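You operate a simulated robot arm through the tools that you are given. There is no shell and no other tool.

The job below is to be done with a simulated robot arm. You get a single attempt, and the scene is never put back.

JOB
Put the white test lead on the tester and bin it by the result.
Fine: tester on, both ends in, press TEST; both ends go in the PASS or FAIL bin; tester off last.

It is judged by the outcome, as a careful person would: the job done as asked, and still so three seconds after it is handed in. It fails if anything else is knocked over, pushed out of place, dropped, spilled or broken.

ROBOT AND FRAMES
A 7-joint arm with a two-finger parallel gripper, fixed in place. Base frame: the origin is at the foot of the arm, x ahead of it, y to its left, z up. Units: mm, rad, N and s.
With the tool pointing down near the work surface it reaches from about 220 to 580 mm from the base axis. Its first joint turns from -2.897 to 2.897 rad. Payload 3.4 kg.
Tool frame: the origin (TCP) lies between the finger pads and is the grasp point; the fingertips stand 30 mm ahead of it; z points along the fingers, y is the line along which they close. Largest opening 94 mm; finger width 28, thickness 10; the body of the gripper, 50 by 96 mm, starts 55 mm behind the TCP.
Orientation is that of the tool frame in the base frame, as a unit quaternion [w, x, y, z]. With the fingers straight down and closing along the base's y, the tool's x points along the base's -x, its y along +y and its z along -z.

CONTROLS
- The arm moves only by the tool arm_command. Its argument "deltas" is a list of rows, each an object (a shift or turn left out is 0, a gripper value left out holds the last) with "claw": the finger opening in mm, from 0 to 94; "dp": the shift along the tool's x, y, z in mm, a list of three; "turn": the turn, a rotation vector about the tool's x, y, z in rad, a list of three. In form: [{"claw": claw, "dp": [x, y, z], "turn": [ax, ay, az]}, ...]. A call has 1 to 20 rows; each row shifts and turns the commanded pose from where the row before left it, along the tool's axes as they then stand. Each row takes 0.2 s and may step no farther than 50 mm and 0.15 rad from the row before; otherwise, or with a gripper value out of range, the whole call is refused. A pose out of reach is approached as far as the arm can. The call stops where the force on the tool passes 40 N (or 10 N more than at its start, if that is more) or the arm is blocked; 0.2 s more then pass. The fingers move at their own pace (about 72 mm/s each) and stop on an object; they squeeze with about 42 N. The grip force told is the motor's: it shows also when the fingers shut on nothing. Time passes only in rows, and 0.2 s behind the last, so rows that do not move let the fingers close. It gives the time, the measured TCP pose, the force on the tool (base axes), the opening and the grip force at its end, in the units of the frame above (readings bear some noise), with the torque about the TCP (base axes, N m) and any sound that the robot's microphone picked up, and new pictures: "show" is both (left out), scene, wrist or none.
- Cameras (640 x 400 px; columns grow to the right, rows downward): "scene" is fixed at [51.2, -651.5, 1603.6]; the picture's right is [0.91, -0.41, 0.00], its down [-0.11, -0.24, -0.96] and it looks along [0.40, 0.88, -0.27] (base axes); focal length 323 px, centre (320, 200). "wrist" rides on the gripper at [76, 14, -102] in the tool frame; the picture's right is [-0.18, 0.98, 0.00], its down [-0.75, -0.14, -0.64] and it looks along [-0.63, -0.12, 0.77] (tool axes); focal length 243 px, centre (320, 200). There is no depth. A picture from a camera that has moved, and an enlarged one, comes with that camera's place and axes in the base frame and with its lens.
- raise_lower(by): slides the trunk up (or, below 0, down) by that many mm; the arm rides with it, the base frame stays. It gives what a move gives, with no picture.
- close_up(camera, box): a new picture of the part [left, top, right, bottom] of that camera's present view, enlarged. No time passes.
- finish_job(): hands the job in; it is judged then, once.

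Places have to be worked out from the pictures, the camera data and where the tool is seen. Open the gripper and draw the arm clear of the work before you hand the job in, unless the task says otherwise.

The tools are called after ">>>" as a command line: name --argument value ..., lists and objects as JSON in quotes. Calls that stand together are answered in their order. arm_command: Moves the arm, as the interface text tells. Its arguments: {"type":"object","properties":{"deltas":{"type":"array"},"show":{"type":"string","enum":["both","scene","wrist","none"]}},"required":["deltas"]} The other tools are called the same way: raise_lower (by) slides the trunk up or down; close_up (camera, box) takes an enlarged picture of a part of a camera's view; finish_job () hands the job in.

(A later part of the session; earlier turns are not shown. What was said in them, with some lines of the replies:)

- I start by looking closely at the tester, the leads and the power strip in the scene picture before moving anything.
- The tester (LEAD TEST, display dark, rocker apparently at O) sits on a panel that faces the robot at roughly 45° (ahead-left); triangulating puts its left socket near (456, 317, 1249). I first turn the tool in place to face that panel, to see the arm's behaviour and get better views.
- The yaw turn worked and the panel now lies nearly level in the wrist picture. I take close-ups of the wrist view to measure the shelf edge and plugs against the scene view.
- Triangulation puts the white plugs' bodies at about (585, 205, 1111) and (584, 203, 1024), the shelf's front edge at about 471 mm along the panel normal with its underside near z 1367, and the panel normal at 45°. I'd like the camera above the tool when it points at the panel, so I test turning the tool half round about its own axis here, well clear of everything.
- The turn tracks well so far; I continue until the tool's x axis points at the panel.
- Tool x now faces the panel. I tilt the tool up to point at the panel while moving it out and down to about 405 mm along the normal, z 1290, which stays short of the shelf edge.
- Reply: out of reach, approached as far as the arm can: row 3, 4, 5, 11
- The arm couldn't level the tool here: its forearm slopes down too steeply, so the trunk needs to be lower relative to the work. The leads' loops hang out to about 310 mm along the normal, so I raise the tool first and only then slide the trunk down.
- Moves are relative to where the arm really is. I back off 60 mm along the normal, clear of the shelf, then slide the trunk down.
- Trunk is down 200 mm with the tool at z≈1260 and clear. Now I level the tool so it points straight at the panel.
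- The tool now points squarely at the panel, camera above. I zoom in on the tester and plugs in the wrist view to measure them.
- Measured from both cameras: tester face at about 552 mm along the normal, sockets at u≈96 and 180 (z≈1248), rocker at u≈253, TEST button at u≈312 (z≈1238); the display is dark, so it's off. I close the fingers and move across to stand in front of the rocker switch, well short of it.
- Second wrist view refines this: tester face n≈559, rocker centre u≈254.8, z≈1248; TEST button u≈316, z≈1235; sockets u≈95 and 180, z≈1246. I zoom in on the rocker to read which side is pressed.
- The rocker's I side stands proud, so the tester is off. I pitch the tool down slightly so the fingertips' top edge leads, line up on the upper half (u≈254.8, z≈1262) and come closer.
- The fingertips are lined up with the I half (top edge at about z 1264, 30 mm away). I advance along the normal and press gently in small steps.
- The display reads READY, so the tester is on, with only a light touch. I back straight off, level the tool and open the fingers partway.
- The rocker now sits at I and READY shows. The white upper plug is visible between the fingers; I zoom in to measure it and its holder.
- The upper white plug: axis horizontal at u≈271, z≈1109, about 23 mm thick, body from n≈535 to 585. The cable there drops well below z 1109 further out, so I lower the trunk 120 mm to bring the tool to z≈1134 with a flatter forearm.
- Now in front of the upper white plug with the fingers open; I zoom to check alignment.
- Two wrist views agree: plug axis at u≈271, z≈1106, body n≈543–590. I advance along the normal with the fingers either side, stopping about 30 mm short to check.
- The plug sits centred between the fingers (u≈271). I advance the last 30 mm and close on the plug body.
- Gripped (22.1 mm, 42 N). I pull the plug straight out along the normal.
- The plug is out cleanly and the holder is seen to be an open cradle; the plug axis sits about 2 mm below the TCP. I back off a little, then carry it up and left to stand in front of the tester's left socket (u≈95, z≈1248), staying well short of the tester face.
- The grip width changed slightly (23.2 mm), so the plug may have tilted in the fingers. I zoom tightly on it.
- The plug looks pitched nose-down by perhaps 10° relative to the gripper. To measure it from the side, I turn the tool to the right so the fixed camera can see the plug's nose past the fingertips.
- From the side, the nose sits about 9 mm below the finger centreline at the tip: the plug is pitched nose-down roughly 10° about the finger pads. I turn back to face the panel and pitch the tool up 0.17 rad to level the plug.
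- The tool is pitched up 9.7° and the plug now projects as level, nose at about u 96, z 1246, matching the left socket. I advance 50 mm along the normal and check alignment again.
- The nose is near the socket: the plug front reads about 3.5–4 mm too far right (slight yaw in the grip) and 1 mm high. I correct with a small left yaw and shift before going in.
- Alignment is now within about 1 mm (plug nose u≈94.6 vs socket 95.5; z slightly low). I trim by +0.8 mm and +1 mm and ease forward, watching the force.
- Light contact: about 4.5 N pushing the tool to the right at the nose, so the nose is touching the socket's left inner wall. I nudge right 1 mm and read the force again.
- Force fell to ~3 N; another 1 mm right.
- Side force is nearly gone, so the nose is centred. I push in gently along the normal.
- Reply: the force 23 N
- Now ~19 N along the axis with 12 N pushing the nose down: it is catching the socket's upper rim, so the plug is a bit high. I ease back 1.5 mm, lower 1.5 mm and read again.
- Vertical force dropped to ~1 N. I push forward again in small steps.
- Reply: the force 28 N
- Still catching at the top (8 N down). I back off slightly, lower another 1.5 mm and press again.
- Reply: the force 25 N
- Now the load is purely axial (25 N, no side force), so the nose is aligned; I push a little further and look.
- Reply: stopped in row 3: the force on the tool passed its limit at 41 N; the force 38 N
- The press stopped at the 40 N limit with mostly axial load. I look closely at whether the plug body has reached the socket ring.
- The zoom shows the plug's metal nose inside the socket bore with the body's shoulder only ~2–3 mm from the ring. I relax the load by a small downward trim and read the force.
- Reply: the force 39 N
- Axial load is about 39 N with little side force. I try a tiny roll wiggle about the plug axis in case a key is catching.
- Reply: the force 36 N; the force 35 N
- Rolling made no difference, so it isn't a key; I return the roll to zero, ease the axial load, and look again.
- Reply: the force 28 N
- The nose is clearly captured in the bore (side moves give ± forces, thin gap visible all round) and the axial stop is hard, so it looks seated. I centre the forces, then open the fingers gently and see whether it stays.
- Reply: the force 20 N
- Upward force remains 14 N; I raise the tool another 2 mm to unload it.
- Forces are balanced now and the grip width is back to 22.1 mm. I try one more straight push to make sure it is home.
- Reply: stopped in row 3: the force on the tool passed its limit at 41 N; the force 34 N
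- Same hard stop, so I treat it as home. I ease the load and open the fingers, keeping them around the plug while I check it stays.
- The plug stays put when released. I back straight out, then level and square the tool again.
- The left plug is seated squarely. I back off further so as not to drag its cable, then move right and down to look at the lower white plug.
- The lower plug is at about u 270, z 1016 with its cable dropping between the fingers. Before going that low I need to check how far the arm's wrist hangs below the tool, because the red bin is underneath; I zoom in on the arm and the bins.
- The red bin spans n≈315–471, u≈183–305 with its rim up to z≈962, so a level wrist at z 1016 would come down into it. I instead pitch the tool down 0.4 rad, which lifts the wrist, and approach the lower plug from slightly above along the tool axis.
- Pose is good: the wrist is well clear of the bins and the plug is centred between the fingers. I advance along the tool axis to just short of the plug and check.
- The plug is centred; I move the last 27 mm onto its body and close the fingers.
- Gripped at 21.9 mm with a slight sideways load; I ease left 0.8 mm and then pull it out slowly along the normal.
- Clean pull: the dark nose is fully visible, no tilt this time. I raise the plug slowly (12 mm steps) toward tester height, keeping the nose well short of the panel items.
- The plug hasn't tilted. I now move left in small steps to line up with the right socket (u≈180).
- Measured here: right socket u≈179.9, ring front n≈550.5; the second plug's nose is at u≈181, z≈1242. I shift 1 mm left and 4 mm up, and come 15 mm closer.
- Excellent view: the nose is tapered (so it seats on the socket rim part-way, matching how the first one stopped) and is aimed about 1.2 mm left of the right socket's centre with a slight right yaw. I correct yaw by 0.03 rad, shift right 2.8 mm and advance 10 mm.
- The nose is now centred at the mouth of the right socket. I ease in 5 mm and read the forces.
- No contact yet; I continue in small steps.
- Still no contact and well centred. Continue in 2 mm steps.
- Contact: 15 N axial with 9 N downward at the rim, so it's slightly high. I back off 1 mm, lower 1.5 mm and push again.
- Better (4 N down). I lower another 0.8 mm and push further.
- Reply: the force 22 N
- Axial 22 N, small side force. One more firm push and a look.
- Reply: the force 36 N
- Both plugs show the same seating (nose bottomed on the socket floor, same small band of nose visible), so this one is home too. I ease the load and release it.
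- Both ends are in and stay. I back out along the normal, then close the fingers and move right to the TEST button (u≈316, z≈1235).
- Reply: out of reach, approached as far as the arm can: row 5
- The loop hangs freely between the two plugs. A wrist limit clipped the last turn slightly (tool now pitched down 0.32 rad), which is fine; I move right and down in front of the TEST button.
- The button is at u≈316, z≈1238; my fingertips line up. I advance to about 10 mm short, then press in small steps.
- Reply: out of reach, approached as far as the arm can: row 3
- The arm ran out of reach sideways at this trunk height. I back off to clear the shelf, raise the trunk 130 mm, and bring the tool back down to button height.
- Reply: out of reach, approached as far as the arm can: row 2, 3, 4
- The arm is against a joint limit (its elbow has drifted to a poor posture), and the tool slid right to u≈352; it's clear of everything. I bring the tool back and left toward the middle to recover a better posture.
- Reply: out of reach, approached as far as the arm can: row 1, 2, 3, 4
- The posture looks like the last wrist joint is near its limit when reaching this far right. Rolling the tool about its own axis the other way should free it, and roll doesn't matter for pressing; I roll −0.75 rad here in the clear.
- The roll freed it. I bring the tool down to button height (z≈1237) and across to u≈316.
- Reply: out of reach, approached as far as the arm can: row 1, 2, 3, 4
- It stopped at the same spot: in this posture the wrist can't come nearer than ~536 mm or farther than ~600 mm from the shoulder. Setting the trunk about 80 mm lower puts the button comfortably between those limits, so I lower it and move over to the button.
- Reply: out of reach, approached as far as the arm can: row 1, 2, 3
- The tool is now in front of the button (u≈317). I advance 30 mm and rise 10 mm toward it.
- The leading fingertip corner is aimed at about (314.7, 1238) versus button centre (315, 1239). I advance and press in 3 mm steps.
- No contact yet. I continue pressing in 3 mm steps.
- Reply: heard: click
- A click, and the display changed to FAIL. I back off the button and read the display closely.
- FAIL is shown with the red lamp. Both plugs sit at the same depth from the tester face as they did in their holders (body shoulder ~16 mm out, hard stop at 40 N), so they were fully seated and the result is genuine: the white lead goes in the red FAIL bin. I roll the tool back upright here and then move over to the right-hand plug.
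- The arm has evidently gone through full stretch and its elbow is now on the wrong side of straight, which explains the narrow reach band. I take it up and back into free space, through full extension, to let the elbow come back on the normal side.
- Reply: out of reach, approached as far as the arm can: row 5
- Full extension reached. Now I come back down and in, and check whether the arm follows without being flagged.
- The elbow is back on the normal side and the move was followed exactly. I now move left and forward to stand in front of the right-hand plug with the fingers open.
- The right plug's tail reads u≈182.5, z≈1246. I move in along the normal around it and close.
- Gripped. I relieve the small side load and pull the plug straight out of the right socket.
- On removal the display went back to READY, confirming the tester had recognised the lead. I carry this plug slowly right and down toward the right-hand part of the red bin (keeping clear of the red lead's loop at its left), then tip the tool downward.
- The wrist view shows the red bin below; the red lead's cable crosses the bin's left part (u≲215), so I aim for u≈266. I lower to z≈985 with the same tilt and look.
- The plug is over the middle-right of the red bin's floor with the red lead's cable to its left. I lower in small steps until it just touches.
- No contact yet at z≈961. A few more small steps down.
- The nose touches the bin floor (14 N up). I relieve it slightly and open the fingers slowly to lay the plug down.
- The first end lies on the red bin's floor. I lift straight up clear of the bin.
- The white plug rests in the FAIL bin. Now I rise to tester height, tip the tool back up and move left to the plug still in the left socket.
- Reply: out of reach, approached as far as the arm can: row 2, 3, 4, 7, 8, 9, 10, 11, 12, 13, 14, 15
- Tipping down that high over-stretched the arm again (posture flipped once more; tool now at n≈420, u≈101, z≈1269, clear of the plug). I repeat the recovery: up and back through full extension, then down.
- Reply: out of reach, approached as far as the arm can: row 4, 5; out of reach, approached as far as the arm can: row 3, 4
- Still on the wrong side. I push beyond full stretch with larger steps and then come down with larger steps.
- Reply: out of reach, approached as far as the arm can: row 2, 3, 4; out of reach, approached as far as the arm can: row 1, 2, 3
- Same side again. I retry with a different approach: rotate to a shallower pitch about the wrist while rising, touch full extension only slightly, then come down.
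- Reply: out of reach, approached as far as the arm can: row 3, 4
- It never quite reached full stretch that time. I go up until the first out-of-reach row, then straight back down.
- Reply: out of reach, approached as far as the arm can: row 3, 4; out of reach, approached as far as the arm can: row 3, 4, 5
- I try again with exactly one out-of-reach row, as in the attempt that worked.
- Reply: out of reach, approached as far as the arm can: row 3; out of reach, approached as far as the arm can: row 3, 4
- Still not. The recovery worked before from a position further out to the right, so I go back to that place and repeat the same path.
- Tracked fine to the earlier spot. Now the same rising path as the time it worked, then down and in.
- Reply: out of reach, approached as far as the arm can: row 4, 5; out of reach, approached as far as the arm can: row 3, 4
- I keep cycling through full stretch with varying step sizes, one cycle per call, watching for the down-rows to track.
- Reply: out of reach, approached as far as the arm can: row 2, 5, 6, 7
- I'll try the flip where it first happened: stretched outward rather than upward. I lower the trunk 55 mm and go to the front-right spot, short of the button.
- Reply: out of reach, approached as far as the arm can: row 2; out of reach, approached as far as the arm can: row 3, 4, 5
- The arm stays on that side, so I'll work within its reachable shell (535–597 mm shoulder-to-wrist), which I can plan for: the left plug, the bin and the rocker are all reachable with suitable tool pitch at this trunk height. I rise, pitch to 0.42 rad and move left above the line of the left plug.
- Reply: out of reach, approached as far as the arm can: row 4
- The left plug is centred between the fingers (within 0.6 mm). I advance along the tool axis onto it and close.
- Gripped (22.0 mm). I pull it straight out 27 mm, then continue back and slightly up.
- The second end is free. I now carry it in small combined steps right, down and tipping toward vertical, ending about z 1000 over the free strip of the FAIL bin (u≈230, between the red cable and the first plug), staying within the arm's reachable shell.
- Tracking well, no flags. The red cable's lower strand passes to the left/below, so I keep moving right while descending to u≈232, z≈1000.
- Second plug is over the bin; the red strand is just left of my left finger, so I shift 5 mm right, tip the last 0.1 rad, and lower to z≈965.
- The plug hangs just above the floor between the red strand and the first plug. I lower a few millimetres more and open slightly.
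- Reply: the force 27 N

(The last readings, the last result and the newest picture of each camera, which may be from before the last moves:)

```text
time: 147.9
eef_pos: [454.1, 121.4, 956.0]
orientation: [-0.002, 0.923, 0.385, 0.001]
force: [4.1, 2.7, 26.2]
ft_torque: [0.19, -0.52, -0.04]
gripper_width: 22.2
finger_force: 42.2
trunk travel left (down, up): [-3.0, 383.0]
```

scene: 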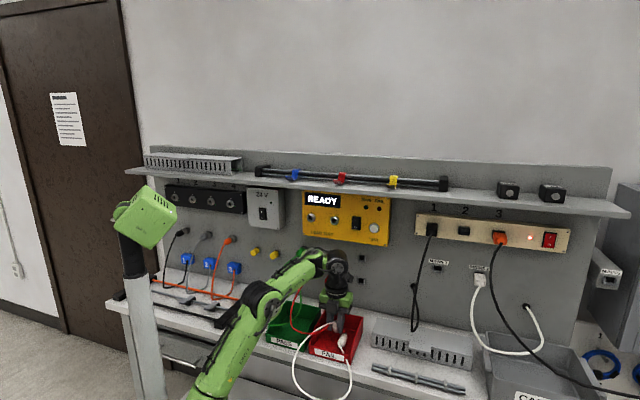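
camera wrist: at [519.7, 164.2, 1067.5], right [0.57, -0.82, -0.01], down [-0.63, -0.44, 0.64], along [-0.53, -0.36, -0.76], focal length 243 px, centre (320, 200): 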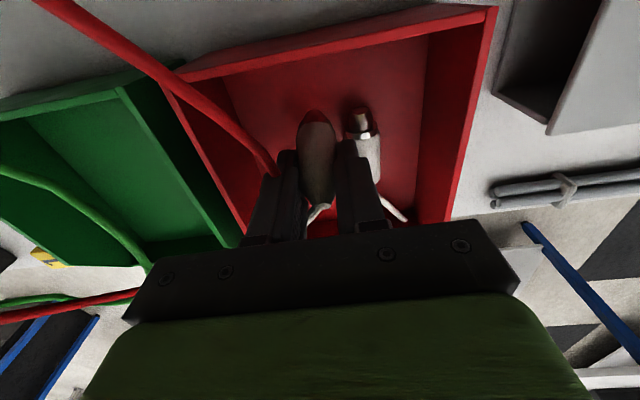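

Contact with the floor (26 N). I relieve it by 3 mm and open the fingers a little to let it lie down.

>>> arm_command --deltas '[{"dp": [0, 0, -2]}, {"dp": [0, 0, -1.5]}, {"claw": 25}, {"claw": 28}, {"claw": 30}, {}, {}]' --show "both"

>>> close_up --camera "wrist" --box '[160, 20, 480, 240]'

>>> close_up --camera "scene" --box '[280, 270, 390, 390]'

```text
time: 149.5
eef_pos: [455.2, 121.6, 956.4]
orientation: [-0.002, 0.922, 0.386, -0.002]
force: [-0.9, 0.3, 4.8]
ft_torque: [-0.1, -0.01, -0.01]
gripper_width: 29.4
finger_force: 0.1
trunk travel left (down, up): [-3.0, 383.0]
camera wrist: at [519.3, 164.9, 1059.5], right [0.57, -0.82, -0.01], down [-0.63, -0.44, 0.64], along [-0.53, -0.36, -0.76], focal length 243 px, centre (320, 200)
```

scene: 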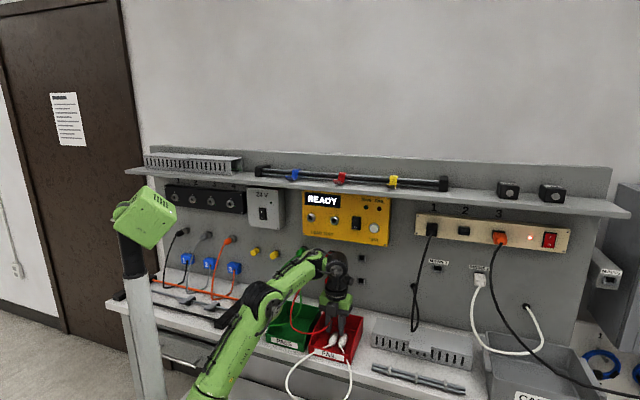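
wrist: 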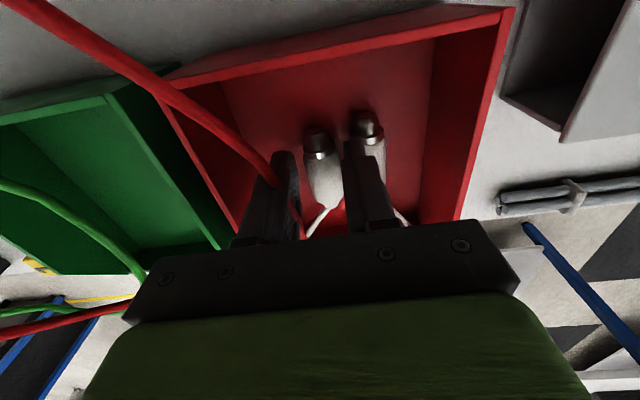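

```text
1.82 times, centred on (320, 130) of wrist
camera zoom: at [519.3, 164.9, 1059.5], right [0.57, -0.82, -0.01], down [-0.63, -0.44, 0.64], along [-0.53, -0.36, -0.76], focal length 441 px, centre (320, 327)
```

zoom: 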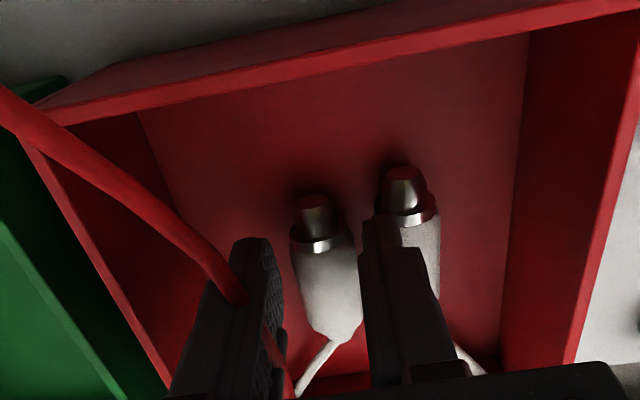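

```text
3.33 times, centred on (335, 330) of scene
camera zoom: at [51.2, -651.5, 1603.6], right [0.91, -0.41, 0.0], down [-0.11, -0.24, -0.96], along [0.4, 0.88, -0.27], focal length 1078 px, centre (270, -233)
```

zoom: 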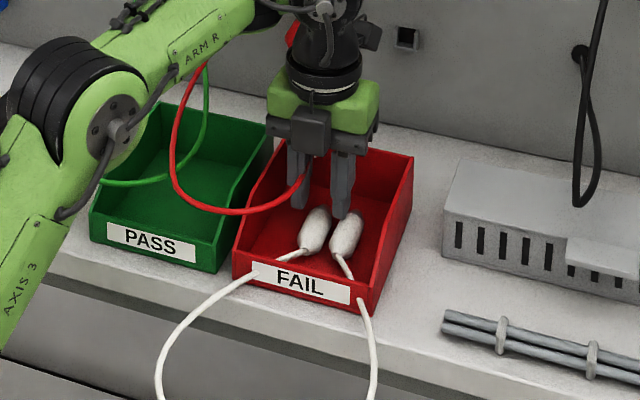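

Both ends lie side by side on the FAIL bin's floor. The red strand runs close by my left finger, so I lift straight up slowly and watch the force.

>>> arm_command --deltas '[{"dp": [0, 0, -6]}, {"dp": [0, 0, -8]}, {"dp": [0, 0, -10]}, {"dp": [0, 0, -10]}, {}]' --show "both"

>>> close_up --camera "wrist" --box '[160, 20, 480, 240]'

>>> close_up --camera "scene" --box '[280, 230, 390, 390]'

```text
time: 150.7
eef_pos: [454.8, 120.9, 990.2]
orientation: [-0.002, 0.923, 0.385, -0.002]
force: [0.0, 0.1, -0.5]
ft_torque: [-0.02, 0.03, -0.02]
gripper_width: 30.2
finger_force: 0.1
trunk travel left (down, up): [-3.0, 383.0]
camera wrist: at [519.9, 164.2, 1093.6], right [0.57, -0.82, -0.01], down [-0.63, -0.44, 0.65], along [-0.53, -0.36, -0.76], focal length 243 px, centre (320, 200)
```

scene: 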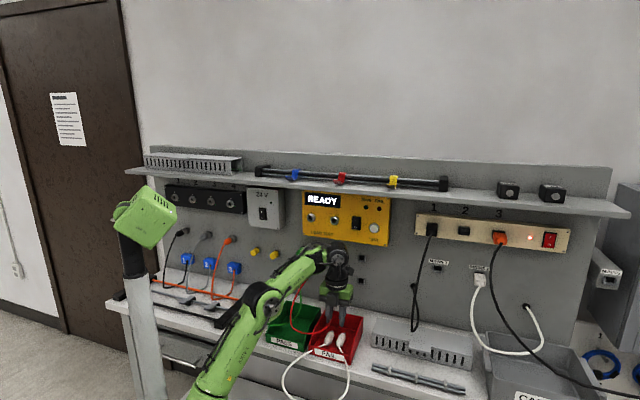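
wrist: 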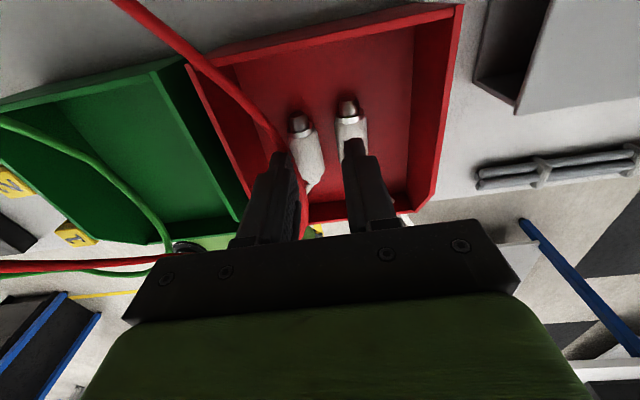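

```text
1.82 times, centred on (320, 130) of wrist
camera zoom: at [519.9, 164.2, 1093.6], right [0.57, -0.82, -0.01], down [-0.63, -0.44, 0.65], along [-0.53, -0.36, -0.76], focal length 441 px, centre (320, 327)
```

zoom: 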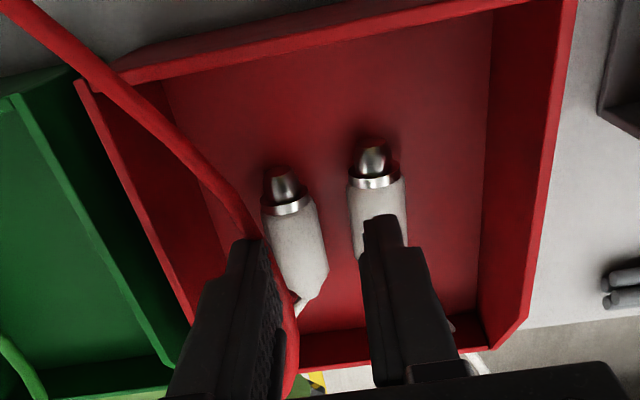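

```text
2.50 times, centred on (335, 310) of scene
camera zoom: at [51.2, -651.5, 1603.6], right [0.91, -0.41, 0.0], down [-0.11, -0.24, -0.96], along [0.4, 0.88, -0.27], focal length 808 px, centre (282, -75)
```

zoom: 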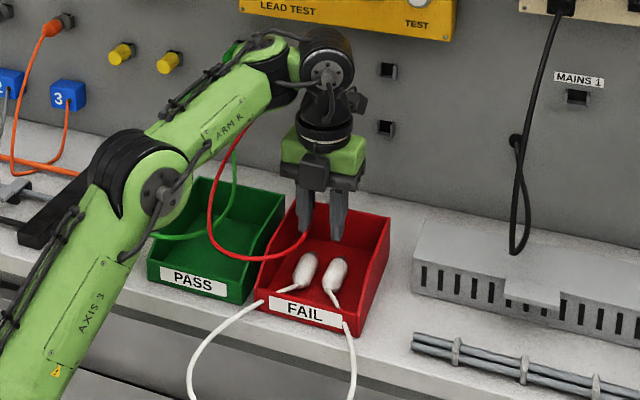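

Both ends stay put and my fingers are free of everything. I rise out of the bin, gradually tipping the tool back up, and head for the tester's rocker to switch it off last.

>>> arm_command --deltas '[{"dp": [0, 0, -15]}, {"dp": [0, 0, -15]}, {"dp": [1.5, 0.5, -14], "turn": [0, 0.0774, 0]}, {"dp": [2.6, 0.5, -13.9], "turn": [0, 0.0774, 0]}, {"dp": [3.7, 0.5, -13.6], "turn": [0, 0.0774, 0]}, {"dp": [4.7, 0.5, -13.3], "turn": [0, 0.0774, 0]}, {"dp": [5.7, 0.5, -12.9], "turn": [0, 0.0774, 0]}, {"dp": [6.7, 0.5, -12.4], "turn": [0, 0.0774, 0]}, {"dp": [7.6, 0.5, -11.8], "turn": [0, 0.0774, 0]}, {"dp": [8.5, 0.5, -11.2], "turn": [0, 0.0774, 0]}, {"claw": 0}, {}]' --show "both"

>>> close_up --camera "scene" --box '[270, 230, 400, 390]'

```text
time: 153.3
eef_pos: [466.7, 125.9, 1132.6]
orientation: [-0.12, 0.88, 0.366, 0.278]
force: [0.5, -0.2, -0.8]
ft_torque: [0.0, 0.02, 0.0]
gripper_width: 0.1
finger_force: 33.2
trunk travel left (down, up): [-3.0, 383.0]
camera wrist: at [481.0, 116.7, 1260.9], right [0.59, -0.8, -0.11], down [-0.79, -0.6, 0.09], along [-0.14, 0.04, -0.99], focal length 243 px, centre (320, 200)
```

scene: 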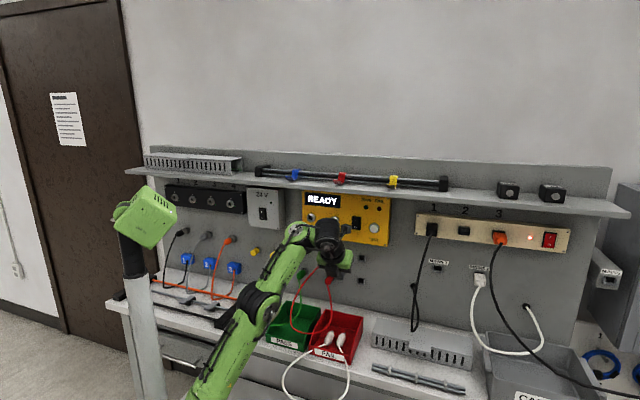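
wrist: 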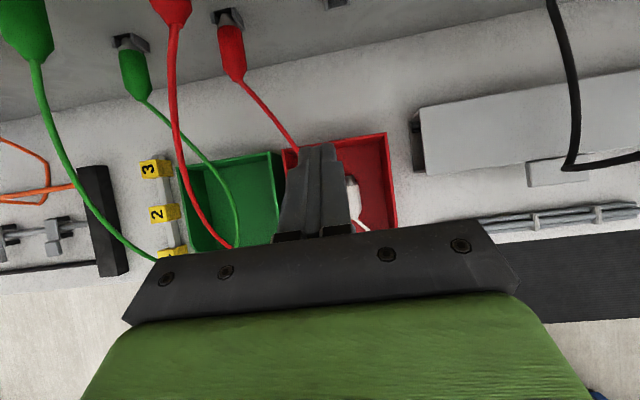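

```text
2.50 times, centred on (335, 310) of scene
camera zoom: at [51.2, -651.5, 1603.6], right [0.91, -0.41, 0.0], down [-0.11, -0.24, -0.96], along [0.4, 0.88, -0.27], focal length 808 px, centre (282, -75)
```

zoom: 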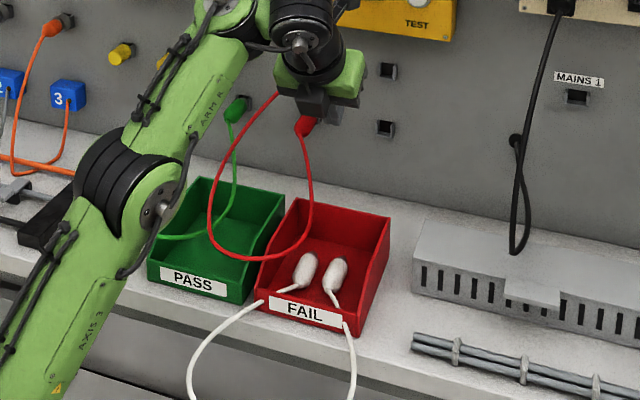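

All good: both ends in the FAIL bin, red and green leads undisturbed. I continue up to stand in front of the rocker.

>>> arm_command --deltas '[{"dp": [11.6, 2, -10.8], "turn": [0, 0.076, 0]}, {"dp": [12.4, 2, -9.8], "turn": [0, 0.076, 0]}, {"dp": [13.1, 2, -8.9], "turn": [0, 0.076, 0]}, {"dp": [13.8, 2, -7.8], "turn": [0, 0.076, 0]}, {"dp": [14.3, 2, -6.8], "turn": [0, 0.076, 0]}, {"dp": [14.8, 2, -5.7], "turn": [0, 0.076, 0]}, {"dp": [6.7, 1, 4.9], "turn": [0, 0.095, 0]}, {"dp": [6.2, 1, 5.5], "turn": [0, 0.095, 0]}, {}]' --show "both"

>>> close_up --camera "wrist" --box '[240, 40, 400, 180]'

```text
time: 155.3
eef_pos: [503.1, 141.1, 1231.4]
orientation: [-0.23, 0.746, 0.309, 0.543]
force: [-0.1, -0.6, -0.6]
ft_torque: [0.05, -0.02, -0.03]
gripper_width: 0.0
finger_force: 32.9
trunk travel left (down, up): [-3.0, 383.0]
camera wrist: at [460.9, 76.4, 1336.4], right [0.66, -0.73, -0.18], down [-0.69, -0.5, -0.52], along [0.29, 0.47, -0.83], focal length 243 px, centre (320, 200)
```

scene: 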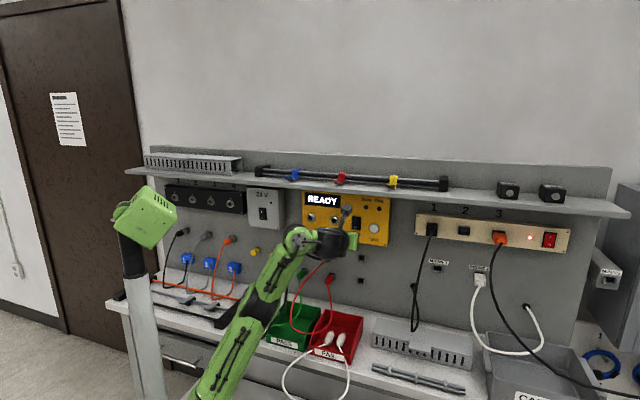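
wrist: 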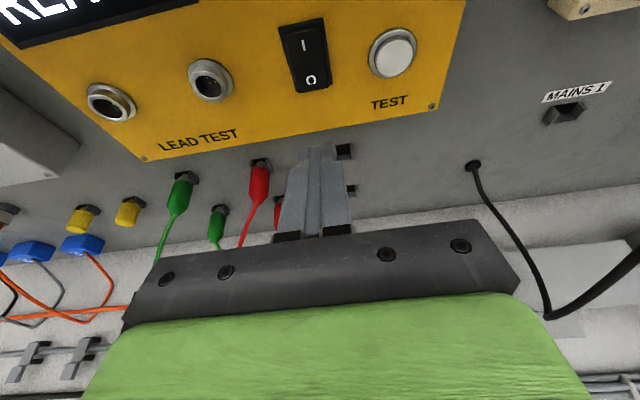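

```text
2.86 times, centred on (320, 110) of wrist
camera zoom: at [460.9, 76.4, 1336.4], right [0.66, -0.73, -0.18], down [-0.69, -0.5, -0.52], along [0.29, 0.47, -0.83], focal length 693 px, centre (320, 457)
```

zoom: 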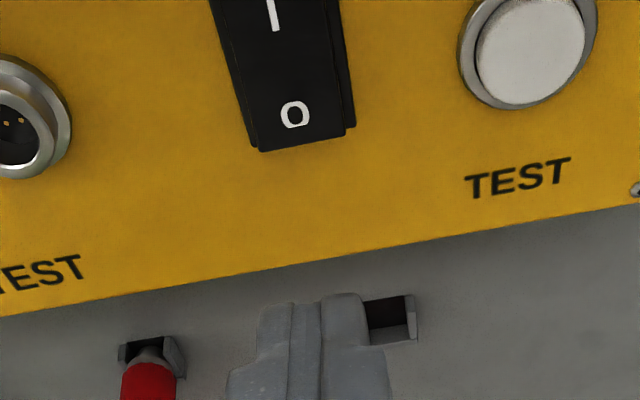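

Aligned with the O half (u≈256, z≈1235). I advance and press in small steps.

>>> arm_command --deltas '[{"dp": [7.6, 0.2, 23.8]}, {"dp": [7.6, 0.2, 23.8]}, {"dp": [2.1, 0, 6.7]}, {"dp": [0.9, 0, 2.86]}, {"dp": [0.9, 0, 2.86]}, {}]' --show "both"

```text
time: 156.7
eef_pos: [546.8, 185.6, 1231.7]
orientation: [-0.23, 0.746, 0.309, 0.543]
force: [-0.3, 0.1, 0.7]
ft_torque: [0.0, -0.06, 0.01]
gripper_width: 0.0
finger_force: 33.4
trunk travel left (down, up): [-3.0, 383.0]
camera wrist: at [505.7, 121.5, 1336.2], right [0.66, -0.73, -0.18], down [-0.69, -0.5, -0.52], along [0.29, 0.47, -0.83], focal length 243 px, centre (320, 200)
```

scene: 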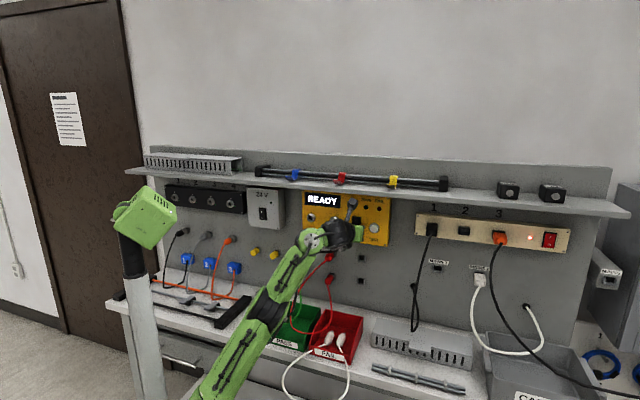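
wrist: 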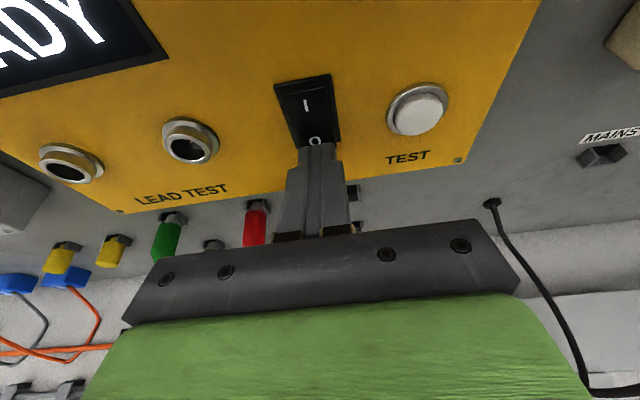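

No contact yet; I continue in 3 mm steps.

>>> arm_command --deltas '[{"dp": [0.9, 0, 2.86]}, {"dp": [0.9, 0, 2.86]}, {"dp": [0.9, 0, 2.86]}, {}]' --show "both"

```text
time: 157.6
eef_pos: [548.7, 186.9, 1231.9]
orientation: [-0.231, 0.747, 0.308, 0.542]
force: [-23.8, -17.4, -7.5]
ft_torque: [-0.16, 0.01, 0.14]
gripper_width: 0.1
finger_force: 33.7
trunk travel left (down, up): [-3.0, 383.0]
stopped in row 4: the force on the tool passed its limit at 43 N (the readings are from after the stop); the commanded pose is now the measured one
camera wrist: at [507.7, 123.0, 1337.3], right [0.66, -0.73, -0.19], down [-0.7, -0.5, -0.52], along [0.29, 0.47, -0.83], focal length 243 px, centre (320, 200)
```

scene: 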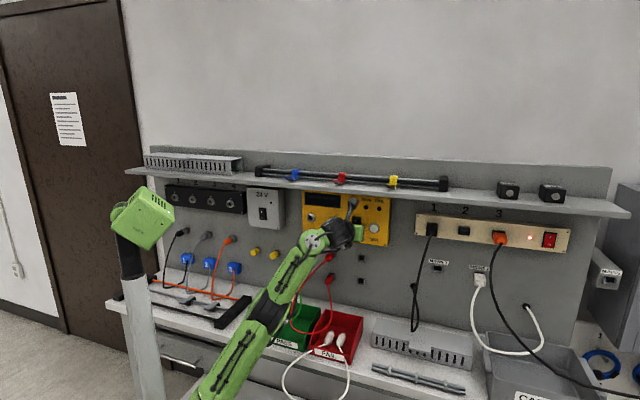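
wrist: 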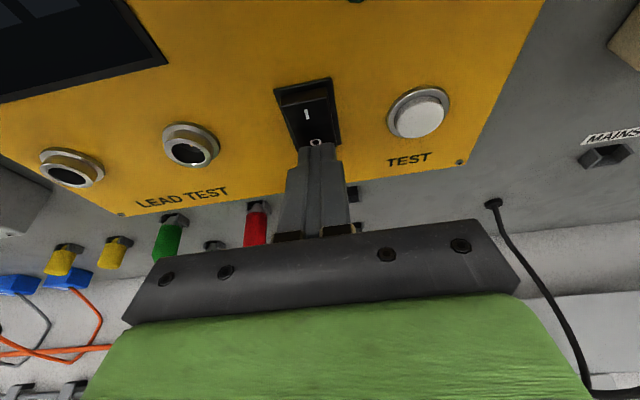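

The display went dark: the tester is off. I back straight off the rocker.

>>> arm_command --deltas '[{"dp": [-3.0, 0, -9.5]}, {"dp": [-7.6, 0, -23.8]}, {"dp": [-7.6, 0, -23.8]}, {}]' --show "both"

>>> close_up --camera "scene" --box '[290, 180, 400, 260]'

>>> close_up --camera "wrist" --box '[220, 0, 420, 140]'

```text
time: 158.6
eef_pos: [510.8, 146.6, 1230.4]
orientation: [-0.231, 0.748, 0.309, 0.54]
force: [-0.4, -0.1, 0.9]
ft_torque: [0.02, -0.05, -0.02]
gripper_width: 0.2
finger_force: 32.9
trunk travel left (down, up): [-3.0, 383.0]
camera wrist: at [470.7, 84.5, 1335.3], right [0.66, -0.73, -0.19], down [-0.7, -0.5, -0.52], along [0.28, 0.47, -0.84], focal length 243 px, centre (320, 200)
```

scene: 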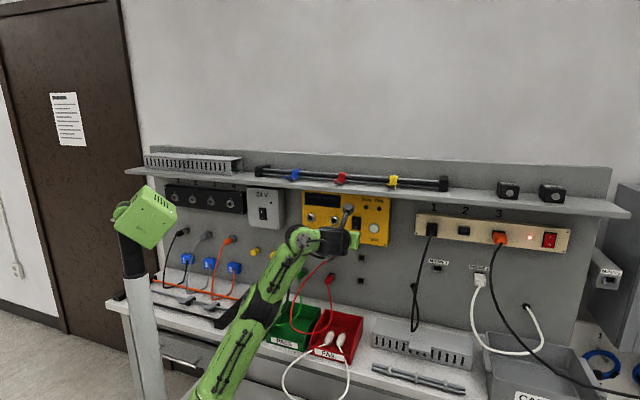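
wrist: 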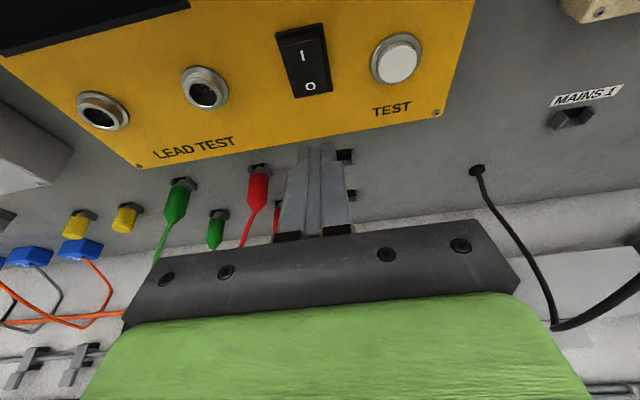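

```text
5.00 times, centred on (345, 220) of scene
camera zoom: at [51.2, -651.5, 1603.6], right [0.91, -0.41, 0.0], down [-0.11, -0.24, -0.96], along [0.4, 0.88, -0.27], focal length 1617 px, centre (195, 100)
```

zoom: 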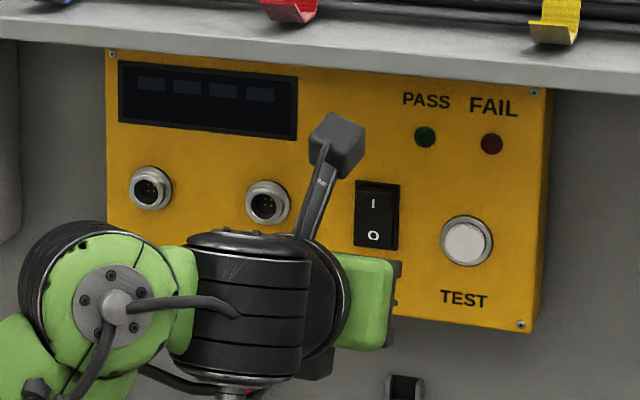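

```text
2.86 times, centred on (320, 70) of wrist
camera zoom: at [470.7, 84.5, 1335.3], right [0.66, -0.73, -0.19], down [-0.7, -0.5, -0.52], along [0.28, 0.47, -0.84], focal length 693 px, centre (320, 571)
```

zoom: 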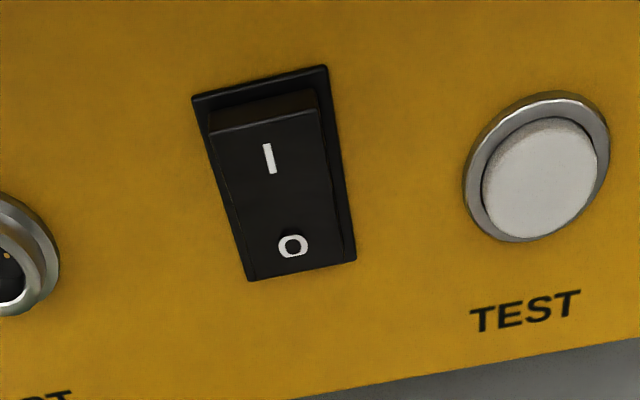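

Rocker at O, display and lamps dark. I draw the arm back and up, clear of the work, and open the gripper.

>>> arm_command --deltas '[{"dp": [17.3, -14, -23.9]}, {"dp": [17.3, -14, -23.9]}, {"dp": [17.3, -14, -23.9]}, {"dp": [15, -14, -22]}, {"claw": 70}, {}, {}, {}]' --show "both"

>>> close_up --camera "scene" --box '[230, 220, 420, 400]'

>>> close_up --camera "scene" --box '[280, 290, 380, 400]'

```text
time: 160.4
eef_pos: [425.3, 137.5, 1323.5]
orientation: [-0.231, 0.748, 0.31, 0.54]
force: [-0.9, -0.6, 0.1]
ft_torque: [0.01, 0.0, 0.0]
gripper_width: 70.1
finger_force: 0.0
trunk travel left (down, up): [-3.0, 383.0]
camera wrist: at [384.2, 74.6, 1428.5], right [0.66, -0.73, -0.19], down [-0.7, -0.5, -0.52], along [0.28, 0.47, -0.84], focal length 243 px, centre (320, 200)
```

scene: 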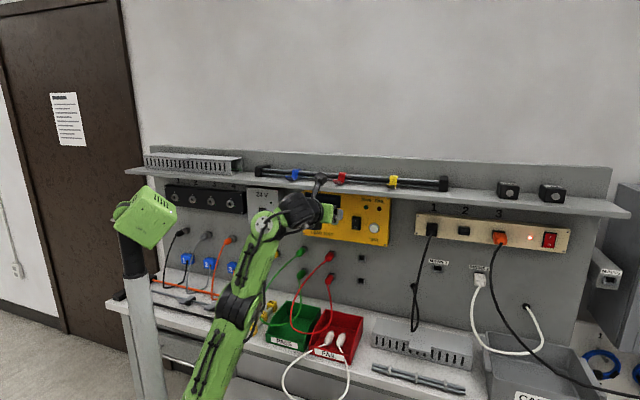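
wrist: 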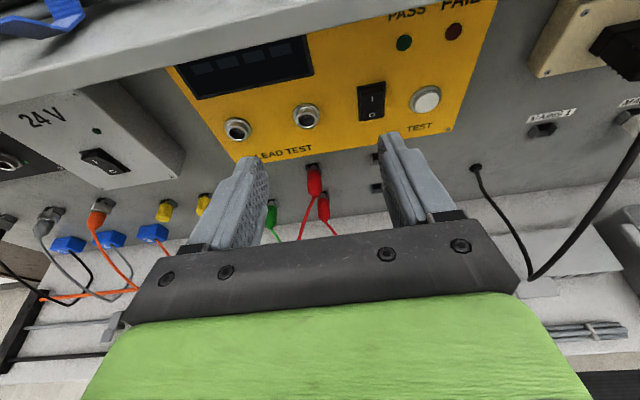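

```text
2.22 times, centred on (325, 310) of scene
camera zoom: at [51.2, -651.5, 1603.6], right [0.91, -0.41, 0.0], down [-0.11, -0.24, -0.96], along [0.4, 0.88, -0.27], focal length 719 px, centre (309, -44)
```

zoom: 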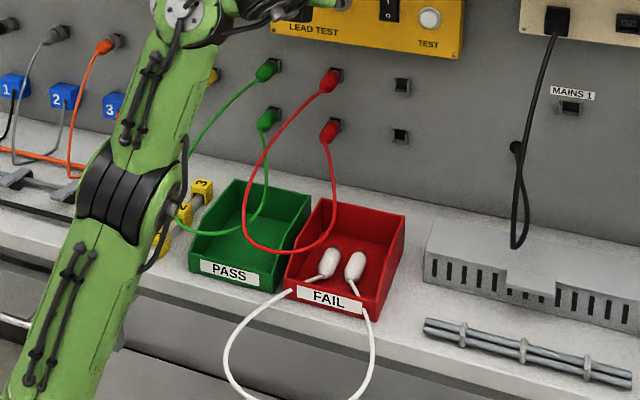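

```text
3.64 times, centred on (330, 345) of scene
camera zoom: at [51.2, -651.5, 1603.6], right [0.91, -0.41, 0.0], down [-0.11, -0.24, -0.96], along [0.4, 0.88, -0.27], focal length 1176 px, centre (284, -327)
```

zoom: 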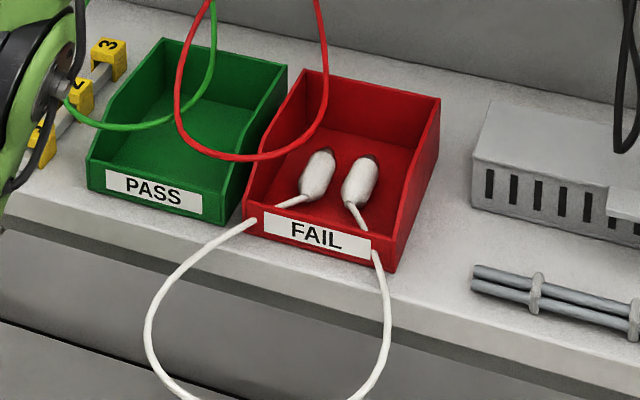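

Both ends of the white lead lie in the red FAIL bin, the bins and other leads are where they were, the tester is off with its rocker at O, and the gripper is open and clear. I hand the job in.

>>> finish_job

```text
The job is handed in.
```

The white test lead failed the test. Both of its ends are now in the red FAIL bin, and the tester is switched off.

- **Test:** I switched the tester on, seated both ends in its sockets and pressed TEST. The display read FAIL and the red lamp lit.
- **Seating:** Before trusting the result I checked the plugs were properly in. Each was pushed to a hard stop at about 40 N. When I pulled one out later, the display went back to READY, so the tester had recognised the lead.
- **Binning:** Both plugs lie on the floor of the FAIL bin. The middle of the lead hangs in a loop over the bin's front edge and the front of the bench.
- **Last step:** I pressed the tester's rocker to O, and the display and lamps went dark. Nothing else I could see had moved: the bins and the red and green leads were where they started. The gripper was open and clear of the work when I handed the job in.

The arm ran into its reach limits several times during the job. I moved it back through open space each time, and it touched nothing it shouldn't have.
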